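You operate a simulated robot arm through the tools that you are given. There is no shell and no other tool.

Carry out the task below with a simulated robot arm. There is one attempt and no reset: what you move stays moved.

TASK
Tension the belt, plug in, shut the lid, and track the running belt to the green mark.
Fine: the sander ends off.

It is judged by the outcome, as a careful person would: the job done as asked, and still so three seconds after it is handed in. It fails if anything else is knocked over, pushed out of place, dropped, spilled or broken. A push-on lid holds only when it is set on centred and level and pressed home; a screw cap is set on level and turned clockwise until tight.

THE ROBOT
A 6-joint arm with a two-finger parallel gripper on a trunk, on a base that drives. Base frame: it is fixed to the floor where the robot stands at the start and does not move with it; the origin is under the middle of the robot, x ahead of it, y to its left, z up; the surface under the hand at the start is at about z = 900. Units: mm, degrees, N and s.
With the tool pointing down near the work surface it reaches from about 580 to 940 mm from the robot's upright axis, wherever it stands. Its first joint turns from -149.0 to 149.0 degrees. Places, roughly: belt lever [-400, 2200, 1000]; bench socket [0, 1900, 1000]; clear sliding lid [-300, 2400, 1000]; green button [-300, 2000, 1000]; orange plug (4x3x8 cm) [-200, 1900, 900]; speed dial [-300, 2000, 1000]; yellow button [-500, 1900, 900]. Payload 3.43 kg.
Tool frame: the origin (TCP) lies between the finger pads and is the grasp point; the fingertips stand 34 mm ahead of it; z points along the fingers, y is the line along which they close. The gripper opens to 128 mm. The fingers are 24 mm wide and 12 mm thick; the gripper's body (48 by 130 mm) begins 96 mm behind the TCP.
Orientation is told as [roll, pitch, yaw] about the base's x, y, z axes, in that order, counted from this pose: with the fingers straight down and closing along the base's y, the tool's x points along the base's -x, its y along +y and its z along -z.

THE INTERFACE
- The arm moves only by the tool jog_arm. Its argument "moves" is a list of rows, each an object (a shift or turn left out is 0, a gripper value left out holds the last) with "linear": the shift along the tool's x, y, z in mm, a list of three; "angular": the turn, a rotation vector about the tool's x, y, z in degrees, a list of three; "claw": the gripper command, from -1 (shut) to 1 (fully open), values between in proportion. In form: [{"linear": [dx, dy, dz], "angular": [rx, ry, rz], "claw": claw}, ...]. A call has 1 to 20 rows; each row shifts and turns the commanded pose from where the row before left it, along the tool's axes as they then stand. Rows are played at 5 a second. More than 50 mm and 8.6 degrees between two rows, or a gripper value outside its range, and nothing of the call is played. A pose out of reach is approached as far as the arm can. The call stops where the force on the tool passes 40 N (or 10 N more than at its start, if that is more) or the arm is blocked; 0.2 s more then pass. The fingers move at their own pace (about 108 mm/s each) and stop on an object; they squeeze with about 21 N. The grip force told is the motor's: it shows also when the fingers shut on nothing. Time passes only in rows, and 0.2 s behind the last, so rows that do not move let the fingers close. The reply holds the time, the measured pose of the TCP, the force on the tool along the base axes, the opening and the grip force, in the units named above and with some noise, with the torque about the TCP (base axes, N m) and any sound that the robot's microphone picked up.
- Cameras (640 x 400 px; columns grow to the right, rows downward): "scene" is now at [43.5, 172.5, 1672.7]; the picture's right is [-0.10, -0.99, 0.00], its down [-0.56, 0.06, -0.83] and it looks along [0.83, -0.08, -0.56] (base axes); focal length 289 px, centre (320, 200). "wrist" rides on the gripper at [76, -11, -160] in the tool frame; the picture's right is [0.15, 0.99, 0.00], its down [-0.88, 0.13, -0.46] and it looks along [-0.45, 0.07, 0.89] (tool axes); focal length 234 px, centre (320, 200). There is no depth. A picture from a camera that has moved, and an enlarged one, comes with that camera's place and axes in the base frame and with its lens.
- capture(camera): a new picture of that camera. The clock stands still meanwhile.
- slide_trunk(by): slides the trunk up (or, below 0, down) by that many mm; the arm and the scene camera ride with it, the base frame stays. It gives what a move gives, with no picture.
- base_move(legs): drives the robot by 1 to 6 legs, each [ahead, turn to the left] in mm and degrees, along the robot's own axes; the way and the turn of a leg run together, so that a leg with both is an arc; at most 1500 mm and 180 degrees a leg. The arm and the cameras ride along, it lands a little off, and it stops where it bumps. It gives what a move gives.
- head_to(pan, tilt): turns the head with the scene camera to pan (to the left, within 155 degrees either way) and tilt (down, from -29 to 69), counted from straight ahead of the robot. It gives what a move gives.
- enlarge(camera, box): a new picture of the part [left, top, right, bottom] of that camera's present view, enlarged. The clock stands still meanwhile.
- hand_in(): hands the job in; it is judged then, once.

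Places have to be worked out from the pictures, the camera data and where the tool is seen. Open the gripper and draw the arm clear of the work before you hand the job in, unless the task says otherwise.

The tools are called after "Request:" by a JSON object that holds its "method" and its "body". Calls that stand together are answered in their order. jog_arm: Moves the arm, as the interface text tells. Its arguments: {"type":"object","properties":{"moves":{"type":"array"}},"required":["moves"]} The other tools are called the same way: slide_trunk (by) slides the trunk up or down; base_move (legs) drives the base; head_to (pan, tilt) turns the head that bears the scene camera; capture (camera) takes a picture; enlarge (camera, box) takes an enlarged picture of a part of a camera's view; hand_in () hands the job in.

At the start:

```text
time: 0.0
position: [799.8, -174.9, 1172.7]
tool_rot: [-0.1, -0.2, 0.3]
force: [-0.1, 0.1, 1.3]
torque: [0.0, 0.01, 0.01]
opening: 127.8
gripper_force: 0.1
trunk travel left (down, up): [-675.0, 35.0]
robot x, y, heading: [0.1, 11.1, 0.1]
head pan, tilt: [-5.9, 33.9]
```

scene: 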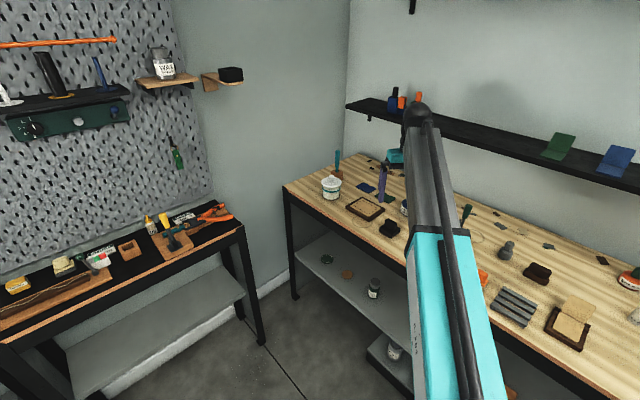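
wrist: 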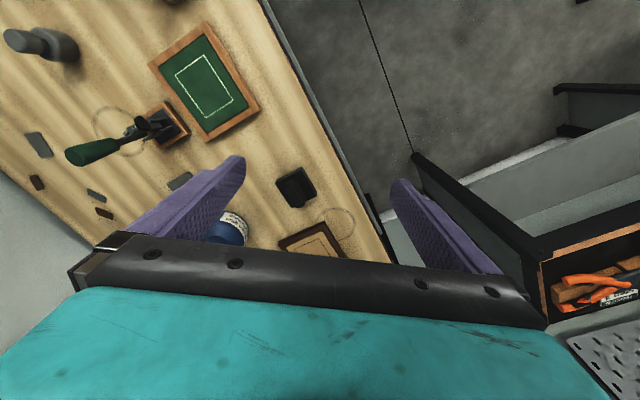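

The target places lie to the robot's left (around x −300, y 2100), out of view now. I turn the head that way to look.

Request:
{"method": "head_to", "body": {"pan": 95, "tilt": 25}}

Request:
{"method": "capture", "body": {"camera": "scene"}}

```text
time: 1.8
position: [798.8, -176.1, 1174.1]
tool_rot: [0.1, -0.1, 0.3]
force: [-0.4, 0.3, 0.2]
torque: [0.01, -0.03, 0.01]
opening: 128.1
gripper_force: 0.0
trunk travel left (down, up): [-675.0, 35.0]
robot x, y, heading: [-6.0, 14.2, 0.1]
head pan, tilt: [95.0, 25.0]
```

```text
taken
camera scene: at [-52.7, 273.3, 1686.8], right [1.0, 0.09, 0.0], down [0.04, -0.42, -0.91], along [-0.08, 0.9, -0.42], focal length 289 px, centre (320, 200)
```

scene: 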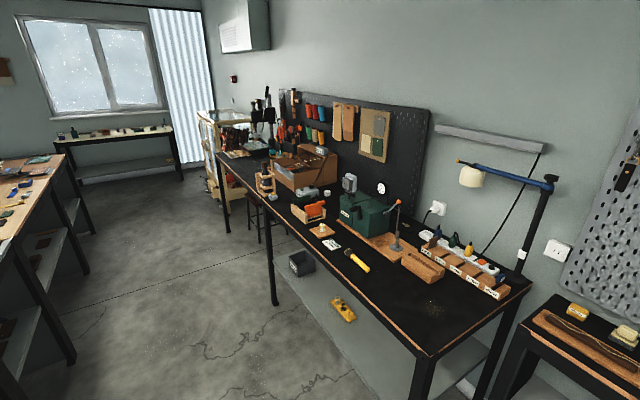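

The bench with a green machine sits around there. I enlarge the machine area.

Request:
{"method": "enlarge", "body": {"camera": "scene", "box": [230, 140, 450, 280]}}

Request:
{"method": "enlarge", "body": {"camera": "scene", "box": [290, 160, 430, 250]}}

```text
2.86 times, centred on (340, 210) of scene
camera zoom: at [-52.7, 273.3, 1686.8], right [1.0, 0.09, 0.0], down [0.04, -0.42, -0.91], along [-0.08, 0.9, -0.42], focal length 826 px, centre (263, 171)
```

zoom: 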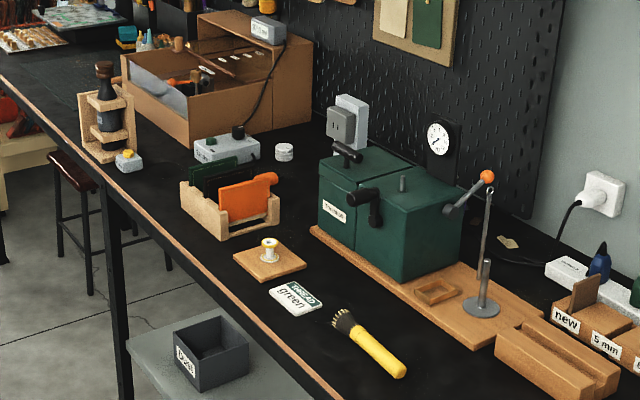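

```text
4.44 times, centred on (360, 205) of scene
camera zoom: at [-52.7, 273.3, 1686.8], right [1.0, 0.09, 0.0], down [0.04, -0.42, -0.91], along [-0.08, 0.9, -0.42], focal length 1284 px, centre (142, 178)
```

zoom: 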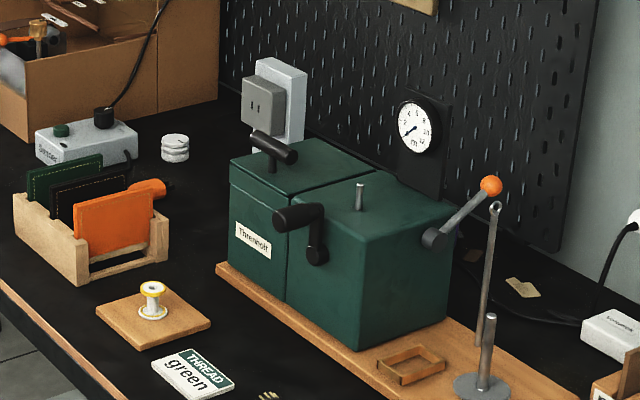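

The sander is the brown wooden box with a grey "Sander" control box beside it, on a bench that runs diagonally. The bench normal is about (0.80, 0.60), heading roughly 37°. I raise the arm for clearance first.

Request:
{"method": "jog_arm", "body": {"moves": [{"linear": [20, 0, -40]}, {"linear": [20, 0, -40]}, {"linear": [20, 0, -40]}, {"linear": [20, 0, -40]}, {"linear": [20, 0, -40]}, {"linear": [20, 0, -40]}]}}

Request:
{"method": "base_move", "body": {"legs": [[0, 118.7]]}}

Request:
{"method": "head_to", "body": {"pan": -20, "tilt": 30}}

Request:
{"method": "capture", "body": {"camera": "scene"}}

```text
time: 2.1
position: [796.3, -175.0, 1187.7]
tool_rot: [0.0, -0.9, 0.4]
force: [9.7, -2.2, -14.2]
torque: [0.35, 0.42, 0.16]
opening: 128.2
gripper_force: 0.0
trunk travel left (down, up): [-675.0, 35.0]
robot x, y, heading: [0.4, 12.7, 0.1]
head pan, tilt: [95.0, 25.0]
stopped in row 1: the force on the tool passed its limit at 73 N (the readings are from after the stop); the commanded pose is now the measured one
```

```text
time: 9.4
position: [-226.2, 792.2, 1187.6]
tool_rot: [0.1, -0.8, 119.3]
force: [-0.1, -0.5, -0.4]
torque: [-0.01, 0.02, 0.01]
opening: 128.3
gripper_force: 0.0
trunk travel left (down, up): [-675.0, 35.0]
robot x, y, heading: [-21.7, -10.0, 118.9]
head pan, tilt: [95.0, 25.0]
```

```text
time: 11.3
position: [-225.1, 793.3, 1186.6]
tool_rot: [-0.1, -0.8, 119.5]
force: [-1.0, -1.1, -0.4]
torque: [-0.03, 0.0, -0.01]
opening: 128.1
gripper_force: 0.1
trunk travel left (down, up): [-675.0, 35.0]
robot x, y, heading: [-23.5, -6.2, 118.9]
head pan, tilt: [-20.0, 30.0]
```

```text
taken
camera scene: at [-163.9, -37.5, 1678.9], right [0.99, 0.15, 0.0], down [0.08, -0.49, -0.87], along [-0.13, 0.86, -0.5], focal length 289 px, centre (320, 200)
```

scene: 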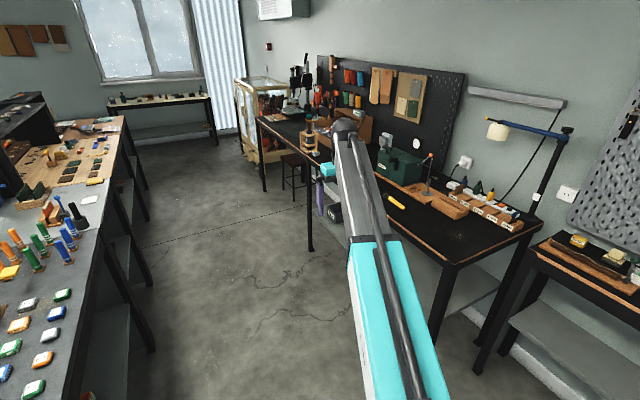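

The first row stopped from acceleration force (too abrupt), so I use gentler ramps. The floor ahead looks clear.

Request:
{"method": "jog_arm", "body": {"moves": [{"linear": [2, 0, -5]}, {"linear": [5, 0, -10]}, {"linear": [8, 0, -15]}, {"linear": [10, 0, -20]}, {"linear": [10, 0, -20]}, {"linear": [10, 0, -20]}, {"linear": [10, 0, -20]}, {"linear": [10, 0, -20]}, {"linear": [5, 0, -10]}, {"linear": [2, 0, -5]}]}}

```text
time: 11.9
position: [-224.5, 792.0, 1200.8]
tool_rot: [0.0, -1.4, 119.5]
force: [-2.1, 8.1, -13.3]
torque: [-0.43, -0.03, 0.11]
opening: 128.2
gripper_force: 0.0
trunk travel left (down, up): [-675.0, 35.0]
robot x, y, heading: [-25.4, -8.4, 118.7]
head pan, tilt: [-20.0, 30.0]
stopped in row 2: the force on the tool passed its limit at 49 N (the readings are from after the stop); the commanded pose is now the measured one
```

Force spikes even for small rises; I test a small pure-vertical step to see what is going on.

Request:
{"method": "jog_arm", "body": {"moves": [{"linear": [0, 0, 0]}, {"linear": [0, 0, -2]}, {"linear": [0, 0, -3]}, {"linear": [0, 0, -4]}, {"linear": [0, 0, -4]}, {"linear": [0, 0, 0]}]}}

Request:
{"method": "jog_arm", "body": {"moves": [{"linear": [3, 0, 0]}, {"linear": [5, 0, 0]}, {"linear": [5, 0, 0]}, {"linear": [5, 0, 0]}, {"linear": [0, 0, 0]}]}}

Request:
{"method": "capture", "body": {"camera": "wrist"}}

```text
time: 12.6
position: [-225.8, 792.0, 1202.6]
tool_rot: [0.0, -1.7, 119.6]
force: [-3.3, 7.9, -12.4]
torque: [-0.42, -0.01, 0.11]
opening: 127.9
gripper_force: 0.0
trunk travel left (down, up): [-675.0, 35.0]
robot x, y, heading: [-25.5, -8.5, 118.7]
head pan, tilt: [-20.0, 30.0]
stopped in row 3: the force on the tool passed its limit at 43 N (the readings are from after the stop); the commanded pose is now the measured one
```

```text
time: 13.4
position: [-220.5, 783.5, 1203.0]
tool_rot: [0.1, -1.9, 119.5]
force: [-3.0, 7.8, -12.0]
torque: [-0.42, -0.01, 0.09]
opening: 127.9
gripper_force: 0.1
trunk travel left (down, up): [-675.0, 35.0]
robot x, y, heading: [-22.0, -5.5, 118.9]
head pan, tilt: [-20.0, 30.0]
stopped in row 3: the force on the tool passed its limit at 42 N (the readings are from after the stop); the commanded pose is now the measured one
```

```text
taken
camera wrist: at [-170.7, 719.8, 1360.2], right [-0.79, -0.61, 0.0], down [-0.54, 0.69, 0.48], along [-0.29, 0.38, -0.88], focal length 234 px, centre (320, 200)
```

wrist: 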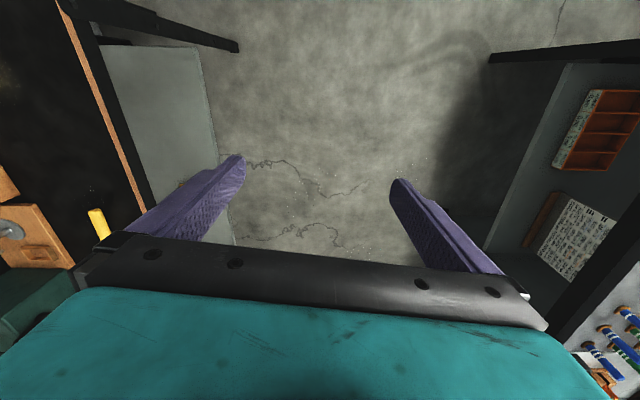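

The pitch creeps and the force stays, so the arm is at a wrist limit at this height. I back off a bit downward, level the tool, and use the trunk for extra height instead.

Request:
{"method": "jog_arm", "body": {"moves": [{"linear": [-2, 0, 4], "angular": [0, 0.5, 0]}, {"linear": [0, 0, 6], "angular": [0, 0.7, 0]}, {"linear": [0, 0, 8], "angular": [0, 0.7, 0]}, {"linear": [0, 0, 4]}, {"linear": [0, 0, 0]}]}}

Request:
{"method": "slide_trunk", "body": {"by": 35}}

Request:
{"method": "base_move", "body": {"legs": [[1000, 0]]}}

Request:
{"method": "head_to", "body": {"pan": -45, "tilt": 30}}

Request:
{"method": "capture", "body": {"camera": "scene"}}

```text
time: 13.9
position: [-220.7, 786.3, 1196.0]
tool_rot: [-0.1, -1.3, 119.5]
force: [-3.2, 7.9, -12.8]
torque: [-0.4, -0.04, 0.11]
opening: 128.1
gripper_force: 0.1
trunk travel left (down, up): [-675.0, 35.0]
robot x, y, heading: [-27.6, -10.1, 118.6]
head pan, tilt: [-20.0, 30.0]
stopped in row 2: the force on the tool passed its limit at 44 N (the readings are from after the stop); the commanded pose is now the measured one
```

```text
time: 14.7
position: [-221.0, 787.3, 1230.5]
tool_rot: [0.0, -1.2, 119.4]
force: [-2.5, 12.7, -21.1]
torque: [-0.77, 0.47, 0.4]
opening: 128.3
gripper_force: 0.0
trunk travel left (down, up): [-710.0, 0.0]
robot x, y, heading: [-22.0, -7.0, 118.6]
head pan, tilt: [-20.0, 30.0]
```

```text
time: 20.7
position: [-689.2, 1682.4, 1230.5]
tool_rot: [0.0, -1.1, 118.5]
force: [-4.6, 17.0, -27.9]
torque: [-0.84, 0.54, 0.5]
opening: 128.2
gripper_force: 0.0
trunk travel left (down, up): [-710.0, 0.0]
robot x, y, heading: [-506.0, 888.5, 117.8]
head pan, tilt: [-20.0, 30.0]
```

```text
time: 21.6
position: [-689.3, 1683.3, 1231.5]
tool_rot: [0.0, -1.2, 118.6]
force: [-2.3, 11.8, -18.4]
torque: [-0.62, 0.36, 0.32]
opening: 127.8
gripper_force: 0.1
trunk travel left (down, up): [-710.0, 0.0]
robot x, y, heading: [-507.2, 890.0, 117.7]
head pan, tilt: [-45.0, 30.0]
```

```text
taken
camera scene: at [-606.3, 854.8, 1713.9], right [0.96, -0.3, 0.0], down [-0.15, -0.48, -0.87], along [0.26, 0.83, -0.5], focal length 289 px, centre (320, 200)
```

scene: 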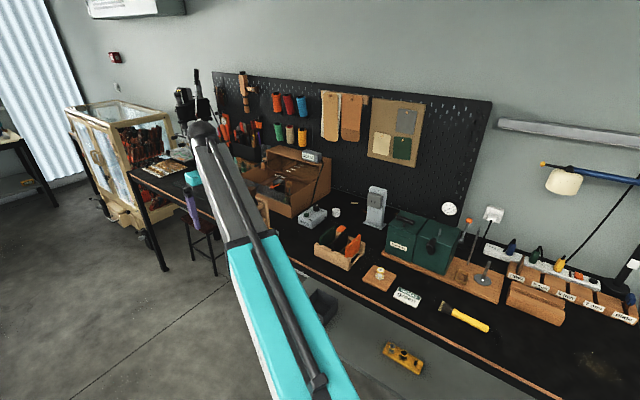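

The arm is at its wrist limit but otherwise stationary; now closer, I enlarge the sander area.

Request:
{"method": "enlarge", "body": {"camera": "scene", "box": [240, 130, 400, 280]}}

Request:
{"method": "enlarge", "body": {"camera": "scene", "box": [240, 140, 345, 240]}}

```text
2.67 times, centred on (320, 205) of scene
camera zoom: at [-606.3, 854.8, 1713.9], right [0.96, -0.3, 0.0], down [-0.15, -0.48, -0.87], along [0.26, 0.83, -0.5], focal length 770 px, centre (320, 187)
```

zoom: 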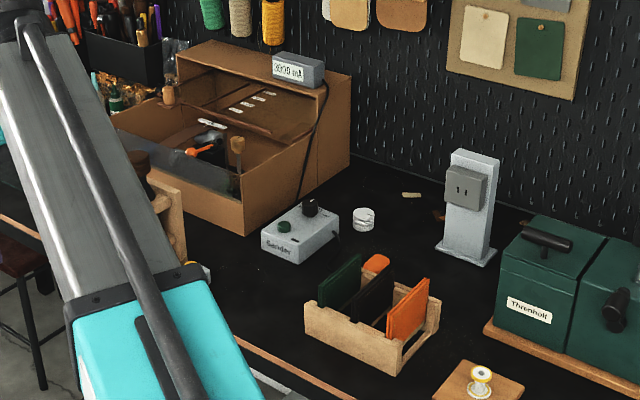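

```text
4.00 times, centred on (292, 190) of scene
camera zoom: at [-606.3, 854.8, 1713.9], right [0.96, -0.3, 0.0], down [-0.15, -0.48, -0.87], along [0.26, 0.83, -0.5], focal length 1156 px, centre (430, 240)
```

zoom: 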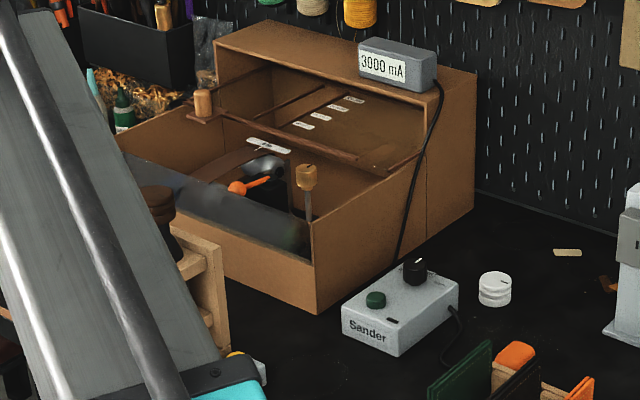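

The wrist limit pushes the tool to tilt fingers outward (pitch negative). I follow it: tilt the tool outwards by about 20°, which should free the wrist.

Request:
{"method": "jog_arm", "body": {"moves": [{"angular": [0, -1, 0]}, {"angular": [0, -2, 0]}, {"angular": [0, -3, 0]}, {"angular": [0, -4, 0]}, {"angular": [0, -4, 0]}, {"angular": [0, -3, 0]}, {"angular": [0, -2, 0]}, {"angular": [0, -1, 0]}]}}

```text
time: 23.4
position: [-688.8, 1683.4, 1231.6]
tool_rot: [0.0, -21.3, 118.5]
force: [0.5, -0.1, 1.0]
torque: [-0.04, -0.02, -0.03]
opening: 128.3
gripper_force: 0.0
trunk travel left (down, up): [-710.0, 0.0]
robot x, y, heading: [-508.6, 886.1, 118.0]
head pan, tilt: [-45.0, 30.0]
```

The wrist is free now. I raise the tool in base-z (tool axes tilted 21°) and retract slightly.

Request:
{"method": "jog_arm", "body": {"moves": [{"linear": [0, 0, -5]}, {"linear": [0, 0, -10]}, {"linear": [0, 0, -15]}, {"linear": [0, 0, -20]}, {"linear": [0, 0, -20]}, {"linear": [0, 0, -15]}, {"linear": [0, 0, -10]}, {"linear": [0, 0, -5]}]}}

```text
time: 25.1
position: [-671.6, 1649.4, 1324.1]
tool_rot: [0.1, -21.1, 118.7]
force: [-0.4, -0.1, -0.4]
torque: [-0.03, 0.01, 0.0]
opening: 127.8
gripper_force: 0.0
trunk travel left (down, up): [-710.0, 0.0]
robot x, y, heading: [-504.2, 881.9, 117.7]
head pan, tilt: [-45.0, 30.0]
```

Now z=1324, well clear. I drive about 850 mm along the aisle and turn to face the bench (heading ≈ 37°).

Request:
{"method": "base_move", "body": {"legs": [[850, 0], [0, -81]]}}

Request:
{"method": "head_to", "body": {"pan": 0, "tilt": 35}}

Request:
{"method": "capture", "body": {"camera": "scene"}}

Request:
{"method": "capture", "body": {"camera": "wrist"}}

```text
time: 35.0
position: [-189.7, 1929.2, 1324.1]
tool_rot: [0.0, -21.1, 38.6]
force: [-0.2, 1.4, 0.2]
torque: [-0.02, -0.03, 0.02]
opening: 128.0
gripper_force: 0.0
trunk travel left (down, up): [-710.0, 0.0]
robot x, y, heading: [-890.4, 1602.9, 38.2]
head pan, tilt: [-45.0, 30.0]
```

```text
time: 36.2
position: [-189.5, 1928.0, 1323.5]
tool_rot: [0.0, -21.1, 38.5]
force: [0.1, 0.4, 0.1]
torque: [0.03, 0.03, -0.04]
opening: 128.2
gripper_force: 0.1
trunk travel left (down, up): [-710.0, 0.0]
robot x, y, heading: [-892.0, 1608.3, 38.3]
head pan, tilt: [0.0, 35.0]
```

```text
taken
camera scene: at [-962.6, 1766.8, 1706.1], right [0.62, -0.78, 0.0], down [-0.45, -0.36, -0.82], along [0.64, 0.51, -0.57], focal length 289 px, centre (320, 200)
```

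scene: 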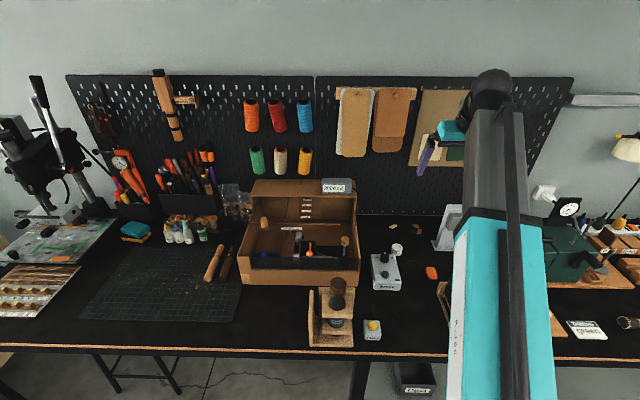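

```text
taken
camera wrist: at [-283.1, 1840.3, 1445.1], right [-0.72, 0.69, -0.05], down [0.43, 0.51, 0.74], along [0.54, 0.51, -0.67], focal length 234 px, centre (320, 200)
```

wrist: 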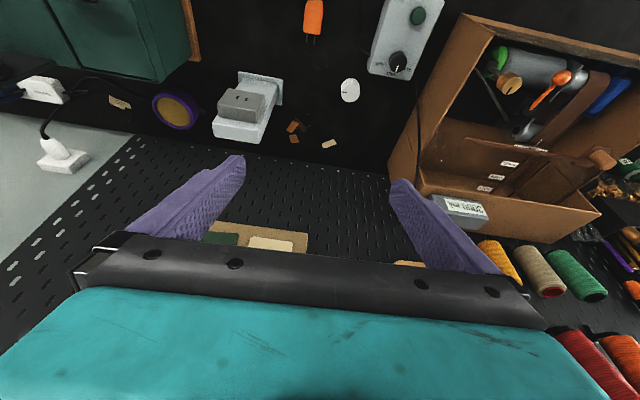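

Facing the bench now. I enlarge both views on the sander, control box, yellow button and plug/socket.

Request:
{"method": "enlarge", "body": {"camera": "scene", "box": [230, 170, 370, 290]}}

Request:
{"method": "enlarge", "body": {"camera": "scene", "box": [290, 230, 450, 350]}}

Request:
{"method": "enlarge", "body": {"camera": "wrist", "box": [280, 0, 640, 240]}}

Request:
{"method": "enlarge", "body": {"camera": "wrist", "box": [440, 0, 640, 200]}}

```text
3.33 times, centred on (300, 230) of scene
camera zoom: at [-962.6, 1766.8, 1706.1], right [0.62, -0.78, 0.0], down [-0.45, -0.36, -0.82], along [0.64, 0.51, -0.57], focal length 963 px, centre (387, 100)
```

zoom: 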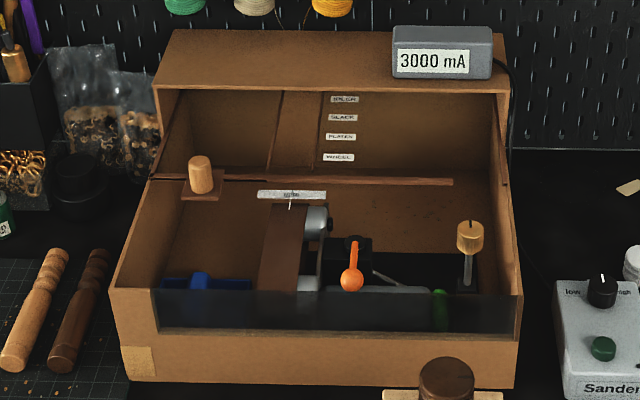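

```text
3.33 times, centred on (370, 290) of scene
camera zoom: at [-962.6, 1766.8, 1706.1], right [0.62, -0.78, 0.0], down [-0.45, -0.36, -0.82], along [0.64, 0.51, -0.57], focal length 963 px, centre (153, -100)
```

zoom: 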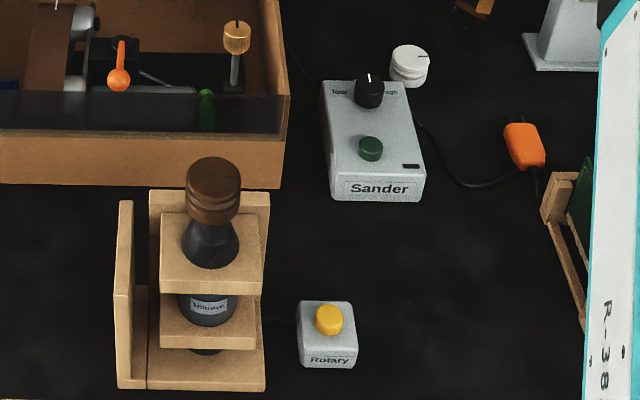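

```text
1.67 times, centred on (460, 120) of wrist
camera zoom: at [-283.1, 1840.3, 1445.1], right [-0.72, 0.69, -0.05], down [0.43, 0.51, 0.74], along [0.54, 0.51, -0.67], focal length 390 px, centre (87, 333)
```

zoom: 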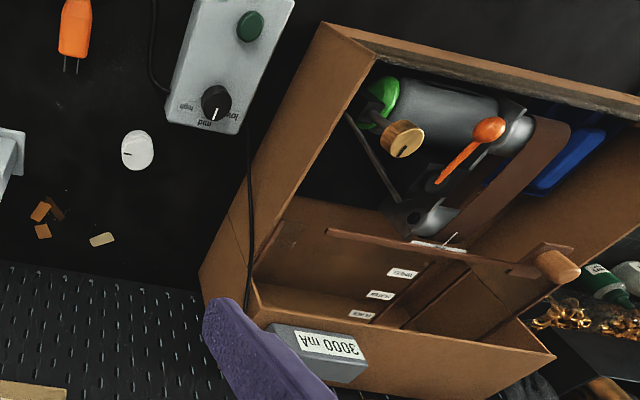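

```text
2.00 times, centred on (540, 100) of wrist
camera zoom: at [-283.1, 1840.3, 1445.1], right [-0.72, 0.69, -0.05], down [0.43, 0.51, 0.74], along [0.54, 0.51, -0.67], focal length 468 px, centre (-120, 400)
```

zoom: 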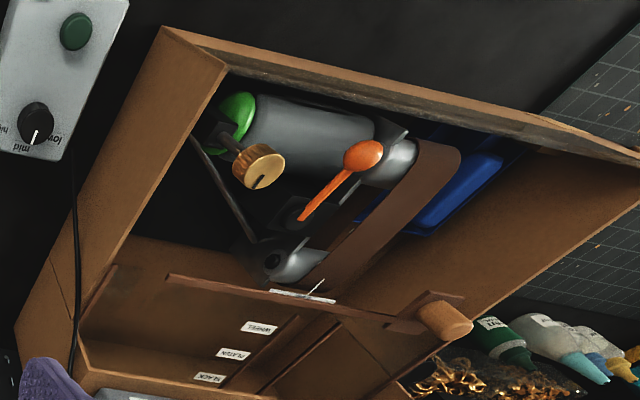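

I zoom in tighter on the lid gauge, labels, knob, and control box.

Request:
{"method": "enlarge", "body": {"camera": "scene", "box": [275, 215, 345, 265]}}

Request:
{"method": "enlarge", "body": {"camera": "scene", "box": [285, 190, 325, 230]}}

Request:
{"method": "enlarge", "body": {"camera": "scene", "box": [365, 240, 405, 295]}}

Request:
{"method": "enlarge", "body": {"camera": "wrist", "box": [490, 110, 570, 200]}}

```text
8.00 times, centred on (310, 240) of scene
camera zoom: at [-962.6, 1766.8, 1706.1], right [0.62, -0.78, 0.0], down [-0.45, -0.36, -0.82], along [0.64, 0.51, -0.57], focal length 2312 px, centre (400, -120)
```

zoom: 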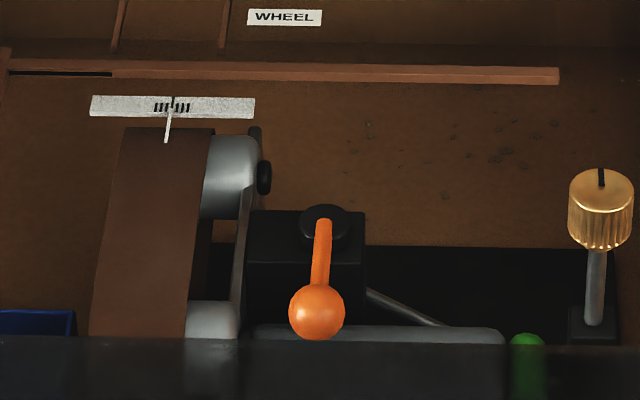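

```text
10.00 times, centred on (305, 210) of scene
camera zoom: at [-962.6, 1766.8, 1706.1], right [0.62, -0.78, 0.0], down [-0.45, -0.36, -0.82], along [0.64, 0.51, -0.57], focal length 2889 px, centre (470, 100)
```

zoom: 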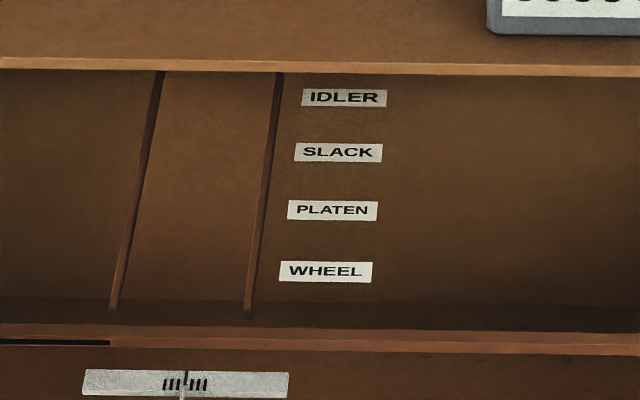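

```text
7.27 times, centred on (385, 268) of scene
camera zoom: at [-962.6, 1766.8, 1706.1], right [0.62, -0.78, 0.0], down [-0.45, -0.36, -0.82], along [0.64, 0.51, -0.57], focal length 2101 px, centre (-153, -291)
```

zoom: 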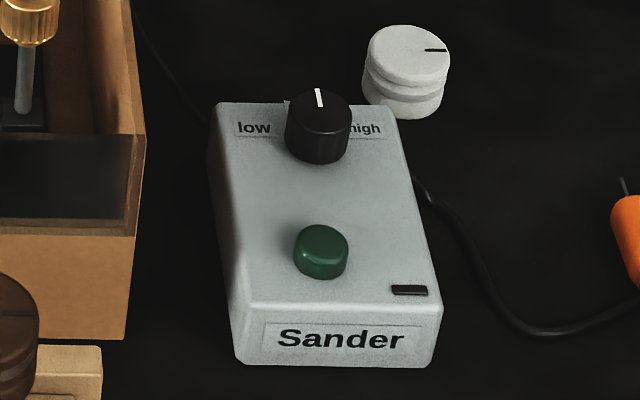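

```text
4.44 times, centred on (530, 155) of wrist
camera zoom: at [-283.1, 1840.3, 1445.1], right [-0.72, 0.69, -0.05], down [0.43, 0.51, 0.74], along [0.54, 0.51, -0.67], focal length 1041 px, centre (-613, 400)
```

zoom: 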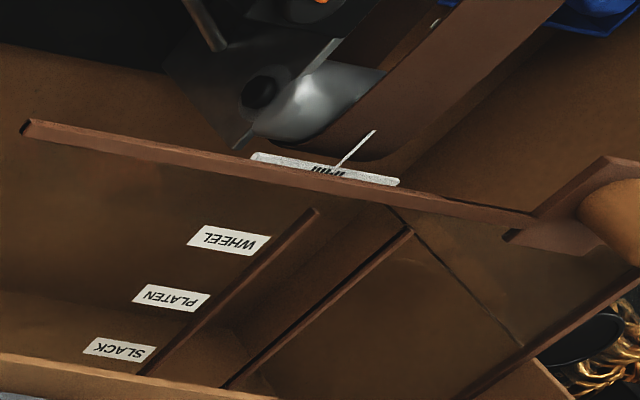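

The lever's ball is at about (−452, 2217, 1010) and its hub at (−406, 2252, 1000), so the lever lies horizontal, pointing to the front. I swing the hand left over the sander to look with the wrist camera.

Request:
{"method": "jog_arm", "body": {"moves": [{"linear": [0, 10, 0]}, {"linear": [0, 20, 0]}, {"linear": [0, 30, 0]}, {"linear": [0, 40, 0]}, {"linear": [0, 40, 0]}, {"linear": [0, 40, 0]}, {"linear": [0, 40, 0]}, {"linear": [0, 40, 0]}, {"linear": [0, 30, 0]}, {"linear": [0, 20, 0]}, {"linear": [0, 10, 0]}]}}

Request:
{"method": "capture", "body": {"camera": "wrist"}}

```text
time: 38.6
position: [-391.3, 2180.2, 1325.7]
tool_rot: [0.1, -21.2, 38.5]
force: [-0.1, 0.4, 0.5]
torque: [0.05, -0.05, 0.0]
opening: 128.2
gripper_force: 0.0
trunk travel left (down, up): [-710.0, 0.0]
robot x, y, heading: [-892.8, 1605.1, 38.1]
head pan, tilt: [0.0, 35.0]
```

```text
taken
camera wrist: at [-484.6, 2091.5, 1445.9], right [-0.72, 0.69, -0.05], down [0.43, 0.51, 0.74], along [0.54, 0.51, -0.67], focal length 234 px, centre (320, 200)
```

wrist: 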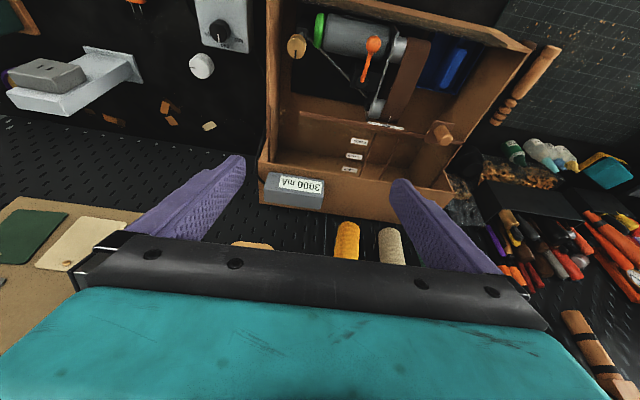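

Request:
{"method": "enlarge", "body": {"camera": "wrist", "box": [260, 0, 480, 180]}}

Request:
{"method": "enlarge", "body": {"camera": "wrist", "box": [270, 0, 430, 100]}}

Request:
{"method": "enlarge", "body": {"camera": "wrist", "box": [340, 90, 430, 150]}}

```text
2.22 times, centred on (370, 90) of wrist
camera zoom: at [-484.6, 2091.5, 1445.9], right [-0.72, 0.69, -0.05], down [0.43, 0.51, 0.74], along [0.54, 0.51, -0.67], focal length 520 px, centre (209, 444)
```

zoom: 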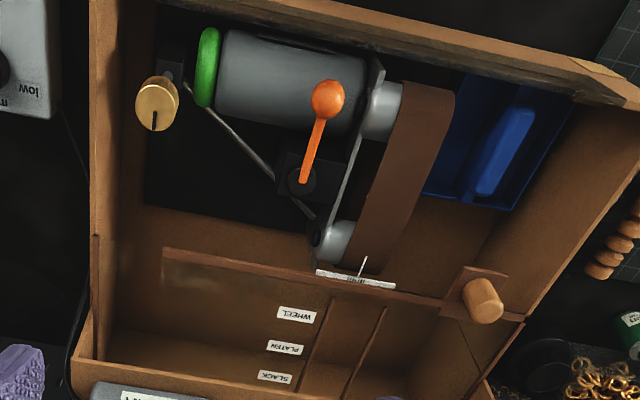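

```text
4.00 times, centred on (350, 50) of wrist
camera zoom: at [-484.6, 2091.5, 1445.9], right [-0.72, 0.69, -0.05], down [0.43, 0.51, 0.74], along [0.54, 0.51, -0.67], focal length 937 px, centre (200, 800)
```

zoom: 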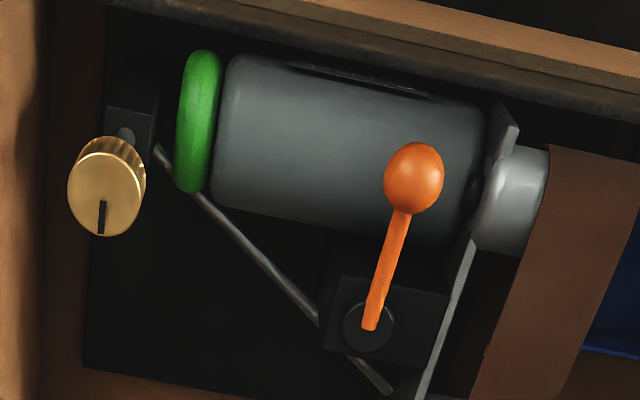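

```text
6.67 times, centred on (385, 120) of wrist
camera zoom: at [-484.6, 2091.5, 1445.9], right [-0.72, 0.69, -0.05], down [0.43, 0.51, 0.74], along [0.54, 0.51, -0.67], focal length 1561 px, centre (-113, 733)
```

zoom: 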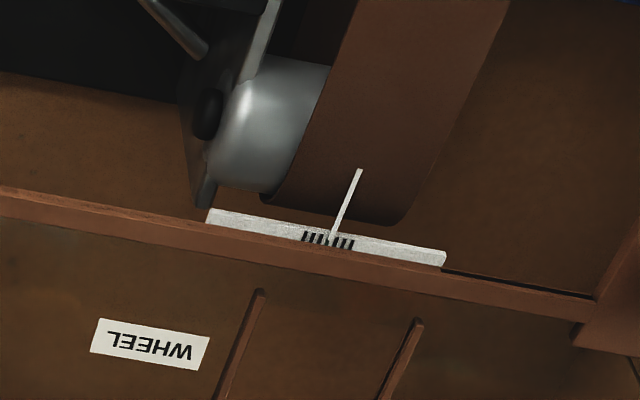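

I zoom further on the gauge strip to find the green mark.

Request:
{"method": "enlarge", "body": {"camera": "wrist", "box": [366, 114, 406, 139]}}

Request:
{"method": "enlarge", "body": {"camera": "scene", "box": [284, 224, 309, 238]}}

Request:
{"method": "enlarge", "body": {"camera": "wrist", "box": [280, 20, 320, 60]}}

```text
16.00 times, centred on (386, 126) of wrist
camera zoom: at [-484.6, 2091.5, 1445.9], right [-0.72, 0.69, -0.05], down [0.43, 0.51, 0.74], along [0.54, 0.51, -0.67], focal length 3747 px, centre (-736, 1376)
```

zoom: 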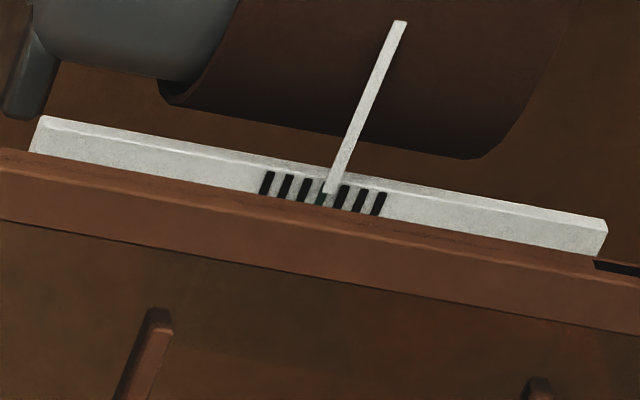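

```text
16.00 times, centred on (296, 231) of scene
camera zoom: at [-963.0, 1767.3, 1706.0], right [0.62, -0.78, 0.0], down [-0.45, -0.36, -0.82], along [0.64, 0.51, -0.57], focal length 4623 px, centre (696, -296)
```

zoom: 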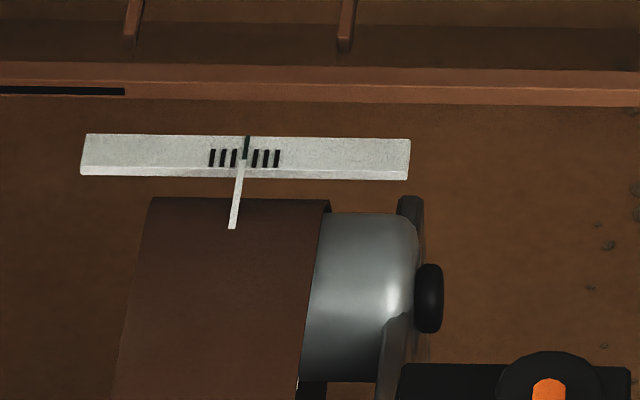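

```text
10.00 times, centred on (300, 40) of wrist
camera zoom: at [-484.6, 2091.5, 1445.9], right [-0.72, 0.69, -0.05], down [0.43, 0.51, 0.74], along [0.54, 0.51, -0.67], focal length 2342 px, centre (520, 1800)
```

zoom: 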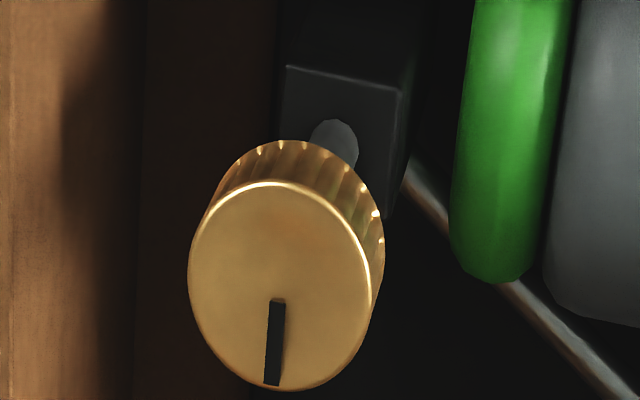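

The gauge's long centre tick is the green mark; the gold knob is the tracking knob, and the lid's right edge leaves it exposed. The lever ball is at (−451, 2215, 1011), pivoting about a vertical hub at (−405, 2251). I bring the hand over the ball, levelling the tool as I descend.

Request:
{"method": "jog_arm", "body": {"moves": [{"linear": [5, 5, 2]}, {"linear": [8, 15, 10], "angular": [0, 1, 0]}, {"linear": [10, 20, 15], "angular": [0, 2, 0]}, {"linear": [10, 15, 20], "angular": [0, 3, 0]}, {"linear": [10, 7, 25], "angular": [0, 3, 0]}, {"linear": [8, 3, 25], "angular": [0, 3, 0]}, {"linear": [5, 0, 25], "angular": [0, 3, 0]}, {"linear": [3, 0, 25], "angular": [0, 3, 0]}, {"linear": [0, 0, 20], "angular": [0, 2, 0]}, {"linear": [0, 0, 10], "angular": [0, 1.2, 0]}, {"linear": [0, 0, 0]}]}}

Request:
{"method": "capture", "body": {"camera": "wrist"}}

```text
time: 41.0
position: [-446.9, 2216.8, 1136.7]
tool_rot: [0.0, 0.1, 38.6]
force: [0.1, 0.0, 1.2]
torque: [0.02, -0.02, 0.0]
opening: 127.9
gripper_force: 0.0
trunk travel left (down, up): [-710.0, 0.0]
robot x, y, heading: [-890.4, 1606.3, 38.2]
head pan, tilt: [0.0, 35.0]
```

```text
taken
camera wrist: at [-499.3, 2161.5, 1294.8], right [-0.73, 0.68, 0.0], down [0.61, 0.65, 0.45], along [0.31, 0.33, -0.89], focal length 234 px, centre (320, 200)
```

wrist: 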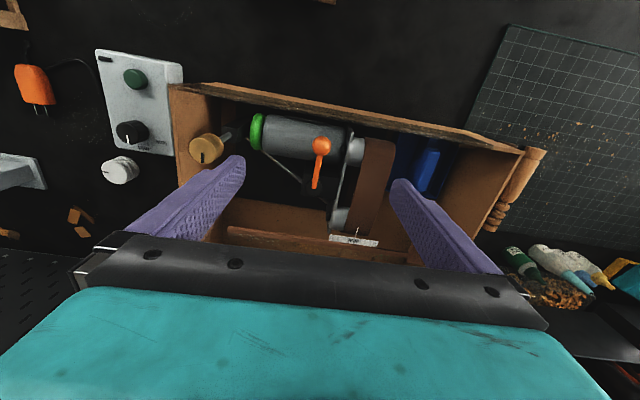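

The hand is directly above the ball. I part-close the fingers to cage the ball and lower so the tips are at z≈1006.

Request:
{"method": "jog_arm", "body": {"moves": [{"linear": [3, 0, 5], "claw": -0.28}, {"linear": [3, 0, 10]}, {"linear": [0, 0, 15]}, {"linear": [0, 0, 20]}, {"linear": [0, 0, 20]}, {"linear": [0, 0, 15]}, {"linear": [0, 0, 8]}, {"linear": [0, 0, 4]}, {"linear": [0, 0, 0]}]}}

Request:
{"method": "capture", "body": {"camera": "wrist"}}

Request:
{"method": "enlarge", "body": {"camera": "scene", "box": [250, 190, 370, 280]}}

```text
time: 43.0
position: [-450.7, 2213.4, 1038.7]
tool_rot: [0.0, 0.0, 38.6]
force: [-0.3, 0.1, -0.4]
torque: [0.0, -0.01, 0.0]
opening: 46.2
gripper_force: 0.0
trunk travel left (down, up): [-710.0, 0.0]
robot x, y, heading: [-894.6, 1604.7, 38.0]
head pan, tilt: [0.0, 35.0]
```

```text
taken
camera wrist: at [-503.6, 2158.3, 1197.9], right [-0.73, 0.68, 0.0], down [0.61, 0.65, 0.46], along [0.31, 0.33, -0.89], focal length 234 px, centre (320, 200)
```

wrist: 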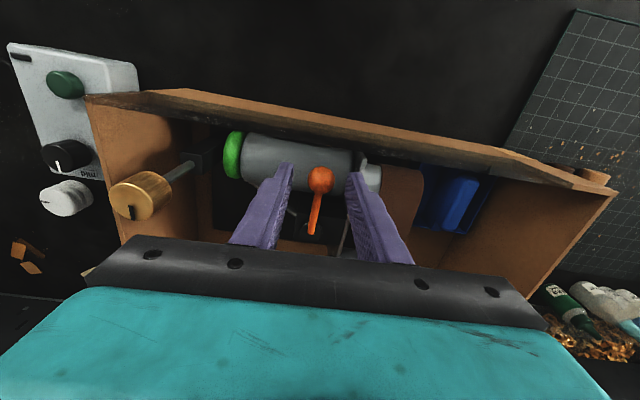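

```text
4.44 times, centred on (310, 235) of scene
camera zoom: at [-962.9, 1767.2, 1706.1], right [0.62, -0.78, 0.0], down [-0.45, -0.36, -0.82], along [0.64, 0.51, -0.57], focal length 1284 px, centre (364, 44)
```

zoom: 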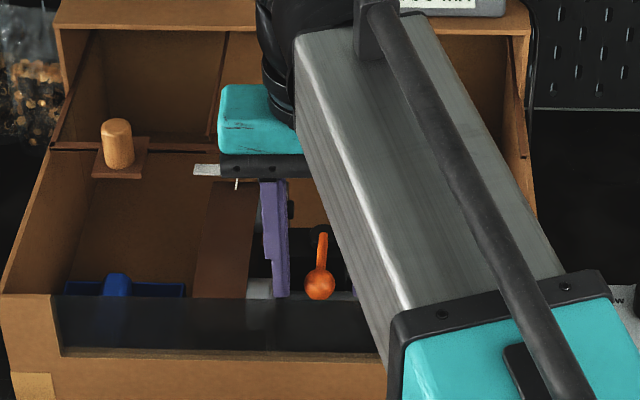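

The ball is caged between the fingers. I test a gentle move to the right (−y) and watch the force.

Request:
{"method": "jog_arm", "body": {"moves": [{"linear": [0, -3, 0]}, {"linear": [0, -4, 0]}, {"linear": [0, -4, 0]}, {"linear": [0, -3, 0]}, {"linear": [0, -3, 0]}, {"linear": [0, -3, 0]}, {"linear": [0, 0, 0]}]}}

Request:
{"method": "enlarge", "body": {"camera": "wrist", "box": [220, 120, 440, 260]}}

```text
time: 44.6
position: [-438.4, 2197.6, 1038.5]
tool_rot: [0.0, 0.1, 38.6]
force: [-1.8, 1.0, 0.0]
torque: [0.03, 0.02, 0.01]
opening: 46.5
gripper_force: 0.6
trunk travel left (down, up): [-710.0, 0.0]
robot x, y, heading: [-895.0, 1607.9, 38.3]
head pan, tilt: [0.0, 35.0]
```

```text
2.86 times, centred on (330, 190) of wrist
camera zoom: at [-491.2, 2142.5, 1197.2], right [-0.73, 0.68, 0.0], down [0.61, 0.65, 0.46], along [0.31, 0.33, -0.89], focal length 669 px, centre (291, 229)
```

zoom: 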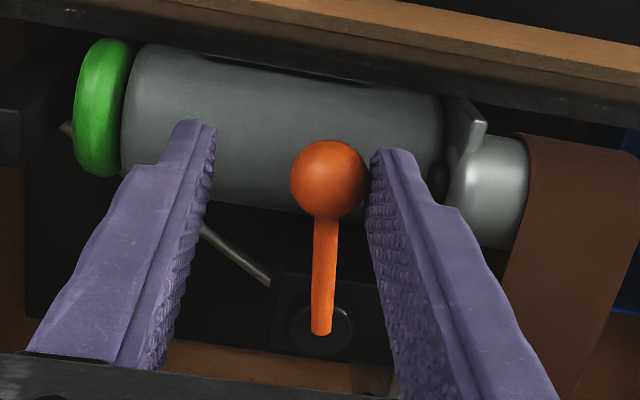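

The lever moved right with only about 2 N, so it swings that way. I continue along the arc, rotating the hand with it, in a small batch.

Request:
{"method": "jog_arm", "body": {"moves": [{"angular": [0, 0, -5]}, {"linear": [0, -3, 0], "angular": [0, 0, -6]}, {"linear": [-0.5, -6, 0], "angular": [0, 0, -7]}, {"linear": [-0.6, -8, 0], "angular": [0, 0, -8]}, {"linear": [-0.6, -8, 0], "angular": [0, 0, -8]}, {"linear": [0, 0, 0]}]}}

Request:
{"method": "enlarge", "body": {"camera": "wrist", "box": [160, 80, 480, 280]}}

```text
time: 46.0
position: [-415.6, 2184.7, 1037.2]
tool_rot: [0.0, -0.1, 72.8]
force: [-2.3, 0.5, 1.3]
torque: [0.05, 0.03, -0.02]
opening: 46.8
gripper_force: 0.1
trunk travel left (down, up): [-710.0, 0.0]
robot x, y, heading: [-892.2, 1606.0, 38.5]
head pan, tilt: [0.0, 35.0]
```

```text
2.00 times, centred on (320, 180) of wrist
camera zoom: at [-428.8, 2110.3, 1196.7], right [-0.99, 0.15, 0.0], down [0.14, 0.88, 0.46], along [0.07, 0.45, -0.89], focal length 468 px, centre (320, 240)
```

zoom: 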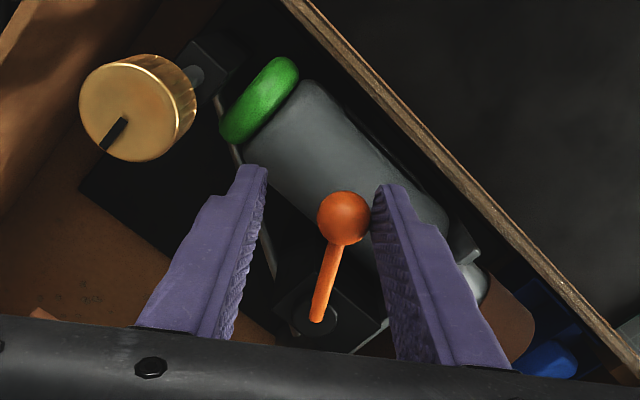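

Moving smoothly with ~2 N; the ball is at angle ~250°. The gold knob is well clear of the fingers, so I continue the arc.

Request:
{"method": "jog_arm", "body": {"moves": [{"linear": [-1.5, -4, 0], "angular": [0, 0, -4]}, {"linear": [-1.6, -8, 0], "angular": [0, 0, -8]}, {"linear": [-1.6, -8, 0], "angular": [0, 0, -8]}, {"linear": [-1.6, -8, 0], "angular": [0, 0, -8]}, {"linear": [-0.6, -4, 0], "angular": [0, 0, -4]}, {"linear": [0, 0, 0]}]}}

Request:
{"method": "enlarge", "body": {"camera": "wrist", "box": [160, 80, 480, 280]}}

```text
time: 47.4
position: [-384.8, 2188.3, 1037.7]
tool_rot: [0.1, 0.0, 104.7]
force: [-1.3, 0.1, -0.1]
torque: [0.0, 0.02, 0.01]
opening: 46.3
gripper_force: 0.5
trunk travel left (down, up): [-710.0, 0.0]
robot x, y, heading: [-890.5, 1605.8, 38.3]
head pan, tilt: [0.0, 35.0]
```

```text
2.00 times, centred on (320, 180) of wrist
camera zoom: at [-354.6, 2119.4, 1196.9], right [-0.92, -0.39, 0.0], down [-0.35, 0.82, 0.46], along [-0.18, 0.42, -0.89], focal length 468 px, centre (320, 240)
```

zoom: 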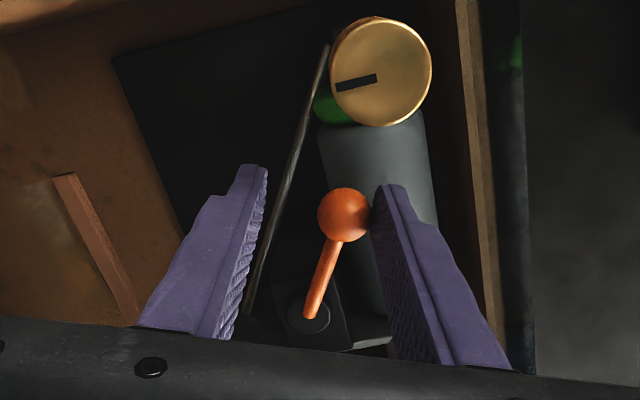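

Still swinging freely. I continue the arc.

Request:
{"method": "jog_arm", "body": {"moves": [{"linear": [-1, -4, 0], "angular": [0, 0, -4]}, {"linear": [-1.2, -8, 0], "angular": [0, 0, -8]}, {"linear": [-1.2, -8, 0], "angular": [0, 0, -8]}, {"linear": [-0.8, -8, 0], "angular": [0, 0, -8]}, {"linear": [-0.3, -4, 0], "angular": [0, 0, -4]}, {"linear": [0, 0, 0]}]}}

Request:
{"method": "enlarge", "body": {"camera": "wrist", "box": [160, 80, 480, 280]}}

```text
time: 48.8
position: [-358.6, 2207.1, 1038.1]
tool_rot: [0.0, 0.0, 136.7]
force: [-0.6, -1.9, 0.2]
torque: [-0.02, -0.06, -0.01]
opening: 46.8
gripper_force: 0.1
trunk travel left (down, up): [-710.0, 0.0]
robot x, y, heading: [-892.5, 1607.9, 38.4]
head pan, tilt: [0.0, 35.0]
```

```text
2.00 times, centred on (320, 180) of wrist
camera zoom: at [-295.8, 2164.2, 1197.7], right [-0.57, -0.82, 0.0], down [-0.73, 0.51, 0.46], along [-0.37, 0.26, -0.89], focal length 468 px, centre (320, 240)
```

zoom: 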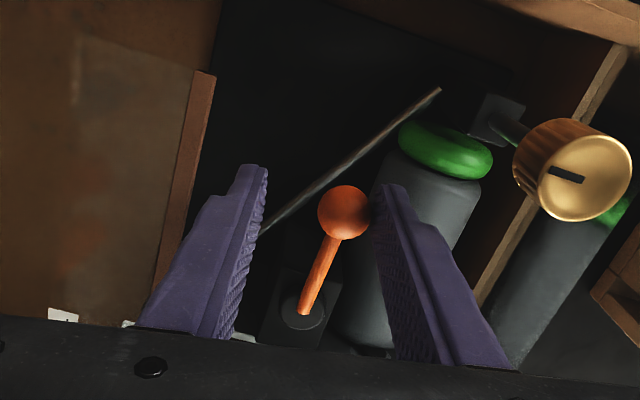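

About 90° reached without a stop, and the lid strip is ~18 mm ahead of the leading finger. I narrow the cage to keep away from it and push a few degrees more.

Request:
{"method": "jog_arm", "body": {"moves": [{"linear": [0, 0, 0], "claw": -0.5}, {"linear": [0, -3, 0], "angular": [0, 0, -3]}, {"linear": [0, -4, 0], "angular": [0, 0, -4]}, {"linear": [0, -2, 0], "angular": [0, 0, -2]}, {"linear": [0, 0, 0]}]}}

Request:
{"method": "enlarge", "body": {"camera": "wrist", "box": [160, 80, 480, 280]}}

```text
time: 50.0
position: [-356.8, 2211.8, 1040.4]
tool_rot: [0.5, -0.2, 145.7]
force: [-25.3, -17.4, -8.1]
torque: [-0.33, 0.58, -0.19]
opening: 48.5
gripper_force: 14.3
trunk travel left (down, up): [-710.0, 0.0]
robot x, y, heading: [-893.2, 1603.3, 38.3]
head pan, tilt: [0.0, 35.0]
```

```text
2.00 times, centred on (320, 180) of wrist
camera zoom: at [-287.6, 2179.2, 1199.0], right [-0.44, -0.9, 0.01], down [-0.8, 0.39, 0.46], along [-0.42, 0.19, -0.89], focal length 468 px, centre (320, 240)
```

zoom: 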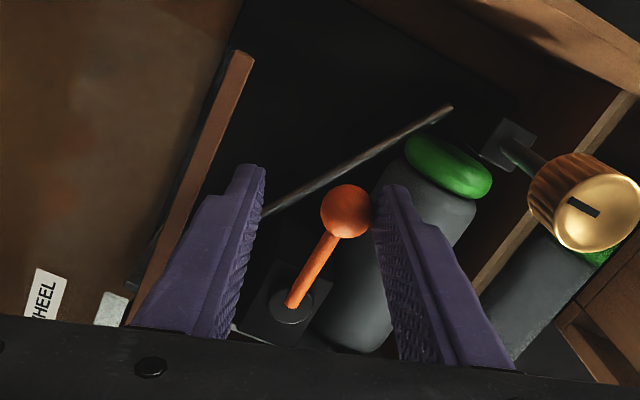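

The ball is at angle ~307°, exactly 90° from its start, and it resists firmly, so that's the tension stop. I ease off, open, and check that the lever stays.

Request:
{"method": "jog_arm", "body": {"moves": [{"linear": [0, 3, 0], "claw": -0.2}, {"linear": [0, 4, 0]}, {"linear": [0, 4, 0]}, {"linear": [0, 2, 0]}, {"linear": [0, 0, -5]}, {"linear": [0, 0, -10]}, {"linear": [0, 0, -15]}, {"linear": [0, 0, -20]}, {"linear": [0, 0, -15]}, {"linear": [0, 0, -10]}, {"linear": [0, 0, 0]}]}}

Request:
{"method": "capture", "body": {"camera": "wrist"}}

Request:
{"method": "enlarge", "body": {"camera": "scene", "box": [250, 190, 370, 280]}}

```text
time: 52.4
position: [-359.7, 2203.0, 1113.5]
tool_rot: [0.1, 0.0, 145.6]
force: [-0.5, -0.3, 0.2]
torque: [0.02, 0.0, -0.01]
opening: 51.2
gripper_force: 0.1
trunk travel left (down, up): [-710.0, 0.0]
robot x, y, heading: [-891.7, 1606.5, 38.5]
head pan, tilt: [0.0, 35.0]
```

```text
taken
camera wrist: at [-291.3, 2171.0, 1272.3], right [-0.44, -0.9, 0.0], down [-0.8, 0.39, 0.46], along [-0.41, 0.2, -0.89], focal length 234 px, centre (320, 200)
```

wrist: 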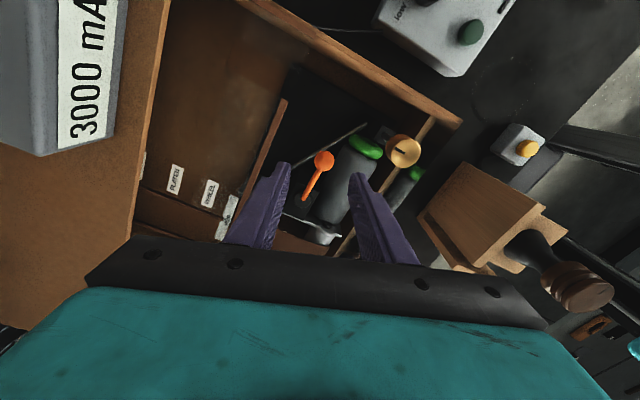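

```text
4.44 times, centred on (310, 235) of scene
camera zoom: at [-962.9, 1767.3, 1706.1], right [0.62, -0.78, 0.0], down [-0.45, -0.36, -0.82], along [0.64, 0.51, -0.57], focal length 1284 px, centre (364, 44)
```

zoom: 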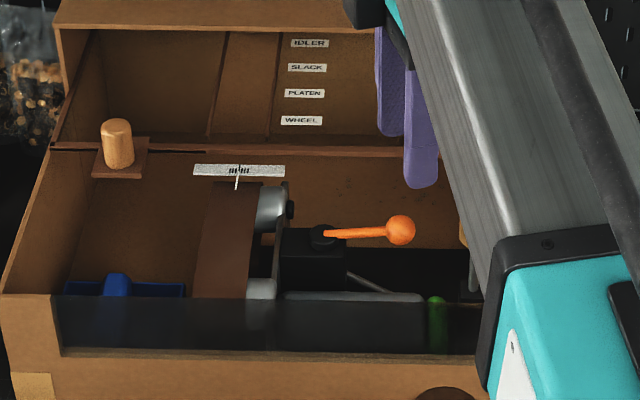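

The lever stays in the tension position. Next the plug: I lift clear, rotate the hand back, and move toward the plug around (−188, 1886).

Request:
{"method": "jog_arm", "body": {"moves": [{"linear": [0, 0, -10]}, {"linear": [0, 0, -20]}, {"linear": [0, 0, -20]}, {"linear": [0, 0, -10], "angular": [0, 0, 3]}, {"angular": [0, 0, 6]}, {"angular": [0, 0, 8]}, {"angular": [0, 0, 8]}, {"angular": [0, 0, 8]}, {"angular": [0, 0, 8]}, {"angular": [0, 0, 8]}, {"angular": [0, 0, 8]}, {"angular": [0, 0, 8]}, {"angular": [0, 0, 8]}, {"angular": [0, 0, 8]}, {"angular": [0, 0, 8]}, {"angular": [0, 0, 8]}, {"angular": [0, 0, 6]}, {"angular": [0, 0, 3]}]}}

Request:
{"method": "jog_arm", "body": {"moves": [{"linear": [5, -10, 0]}, {"linear": [5, -20, 0]}, {"linear": [10, -30, 0]}, {"linear": [10, -40, 0]}, {"linear": [10, -40, 0]}, {"linear": [5, -40, 0]}, {"linear": [0, -40, 0]}, {"linear": [0, -40, 0]}, {"linear": [0, -40, 0]}, {"linear": [0, -30, 0]}, {"linear": [0, -20, 0]}, {"linear": [0, -10, 0]}]}}

Request:
{"method": "capture", "body": {"camera": "wrist"}}

Request:
{"method": "capture", "body": {"camera": "scene"}}

```text
time: 56.2
position: [-361.0, 2204.1, 1173.3]
tool_rot: [0.1, 0.0, 39.6]
force: [-0.5, -0.3, 0.0]
torque: [0.0, -0.01, 0.0]
opening: 51.4
gripper_force: 0.0
trunk travel left (down, up): [-710.0, 0.0]
robot x, y, heading: [-893.2, 1608.3, 38.4]
head pan, tilt: [0.0, 35.0]
```

```text
time: 58.8
position: [-164.1, 1898.5, 1173.2]
tool_rot: [0.0, 0.0, 39.6]
force: [0.8, 0.1, 0.4]
torque: [-0.01, 0.03, -0.01]
opening: 51.0
gripper_force: 0.1
trunk travel left (down, up): [-710.0, 0.0]
robot x, y, heading: [-892.0, 1608.1, 38.4]
head pan, tilt: [0.0, 35.0]
```

```text
taken
camera wrist: at [-216.1, 1841.8, 1332.1], right [-0.74, 0.67, 0.0], down [0.6, 0.66, 0.46], along [0.3, 0.34, -0.89], focal length 234 px, centre (320, 200)
```

wrist: 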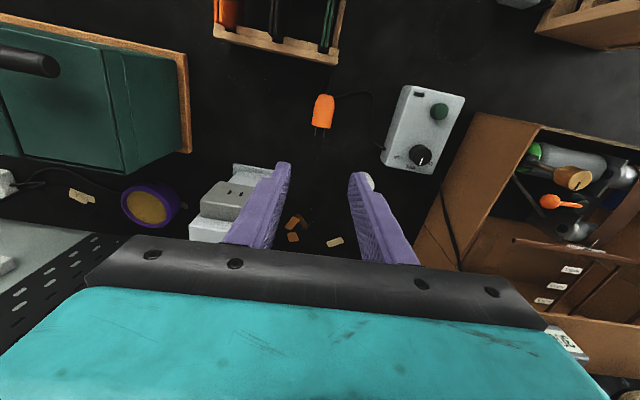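

```text
taken
camera scene: at [-962.8, 1767.1, 1706.1], right [0.62, -0.78, 0.0], down [-0.45, -0.36, -0.82], along [0.64, 0.51, -0.57], focal length 289 px, centre (320, 200)
```

scene: 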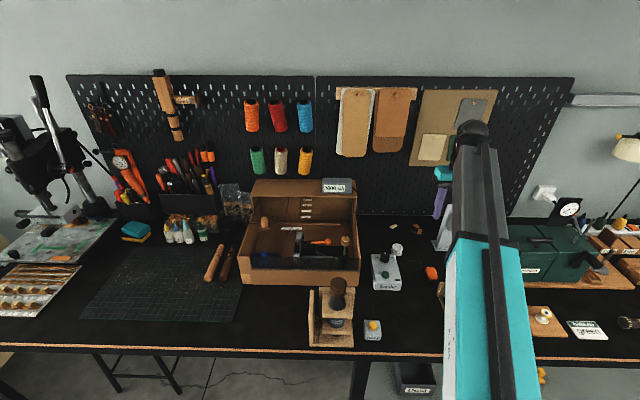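

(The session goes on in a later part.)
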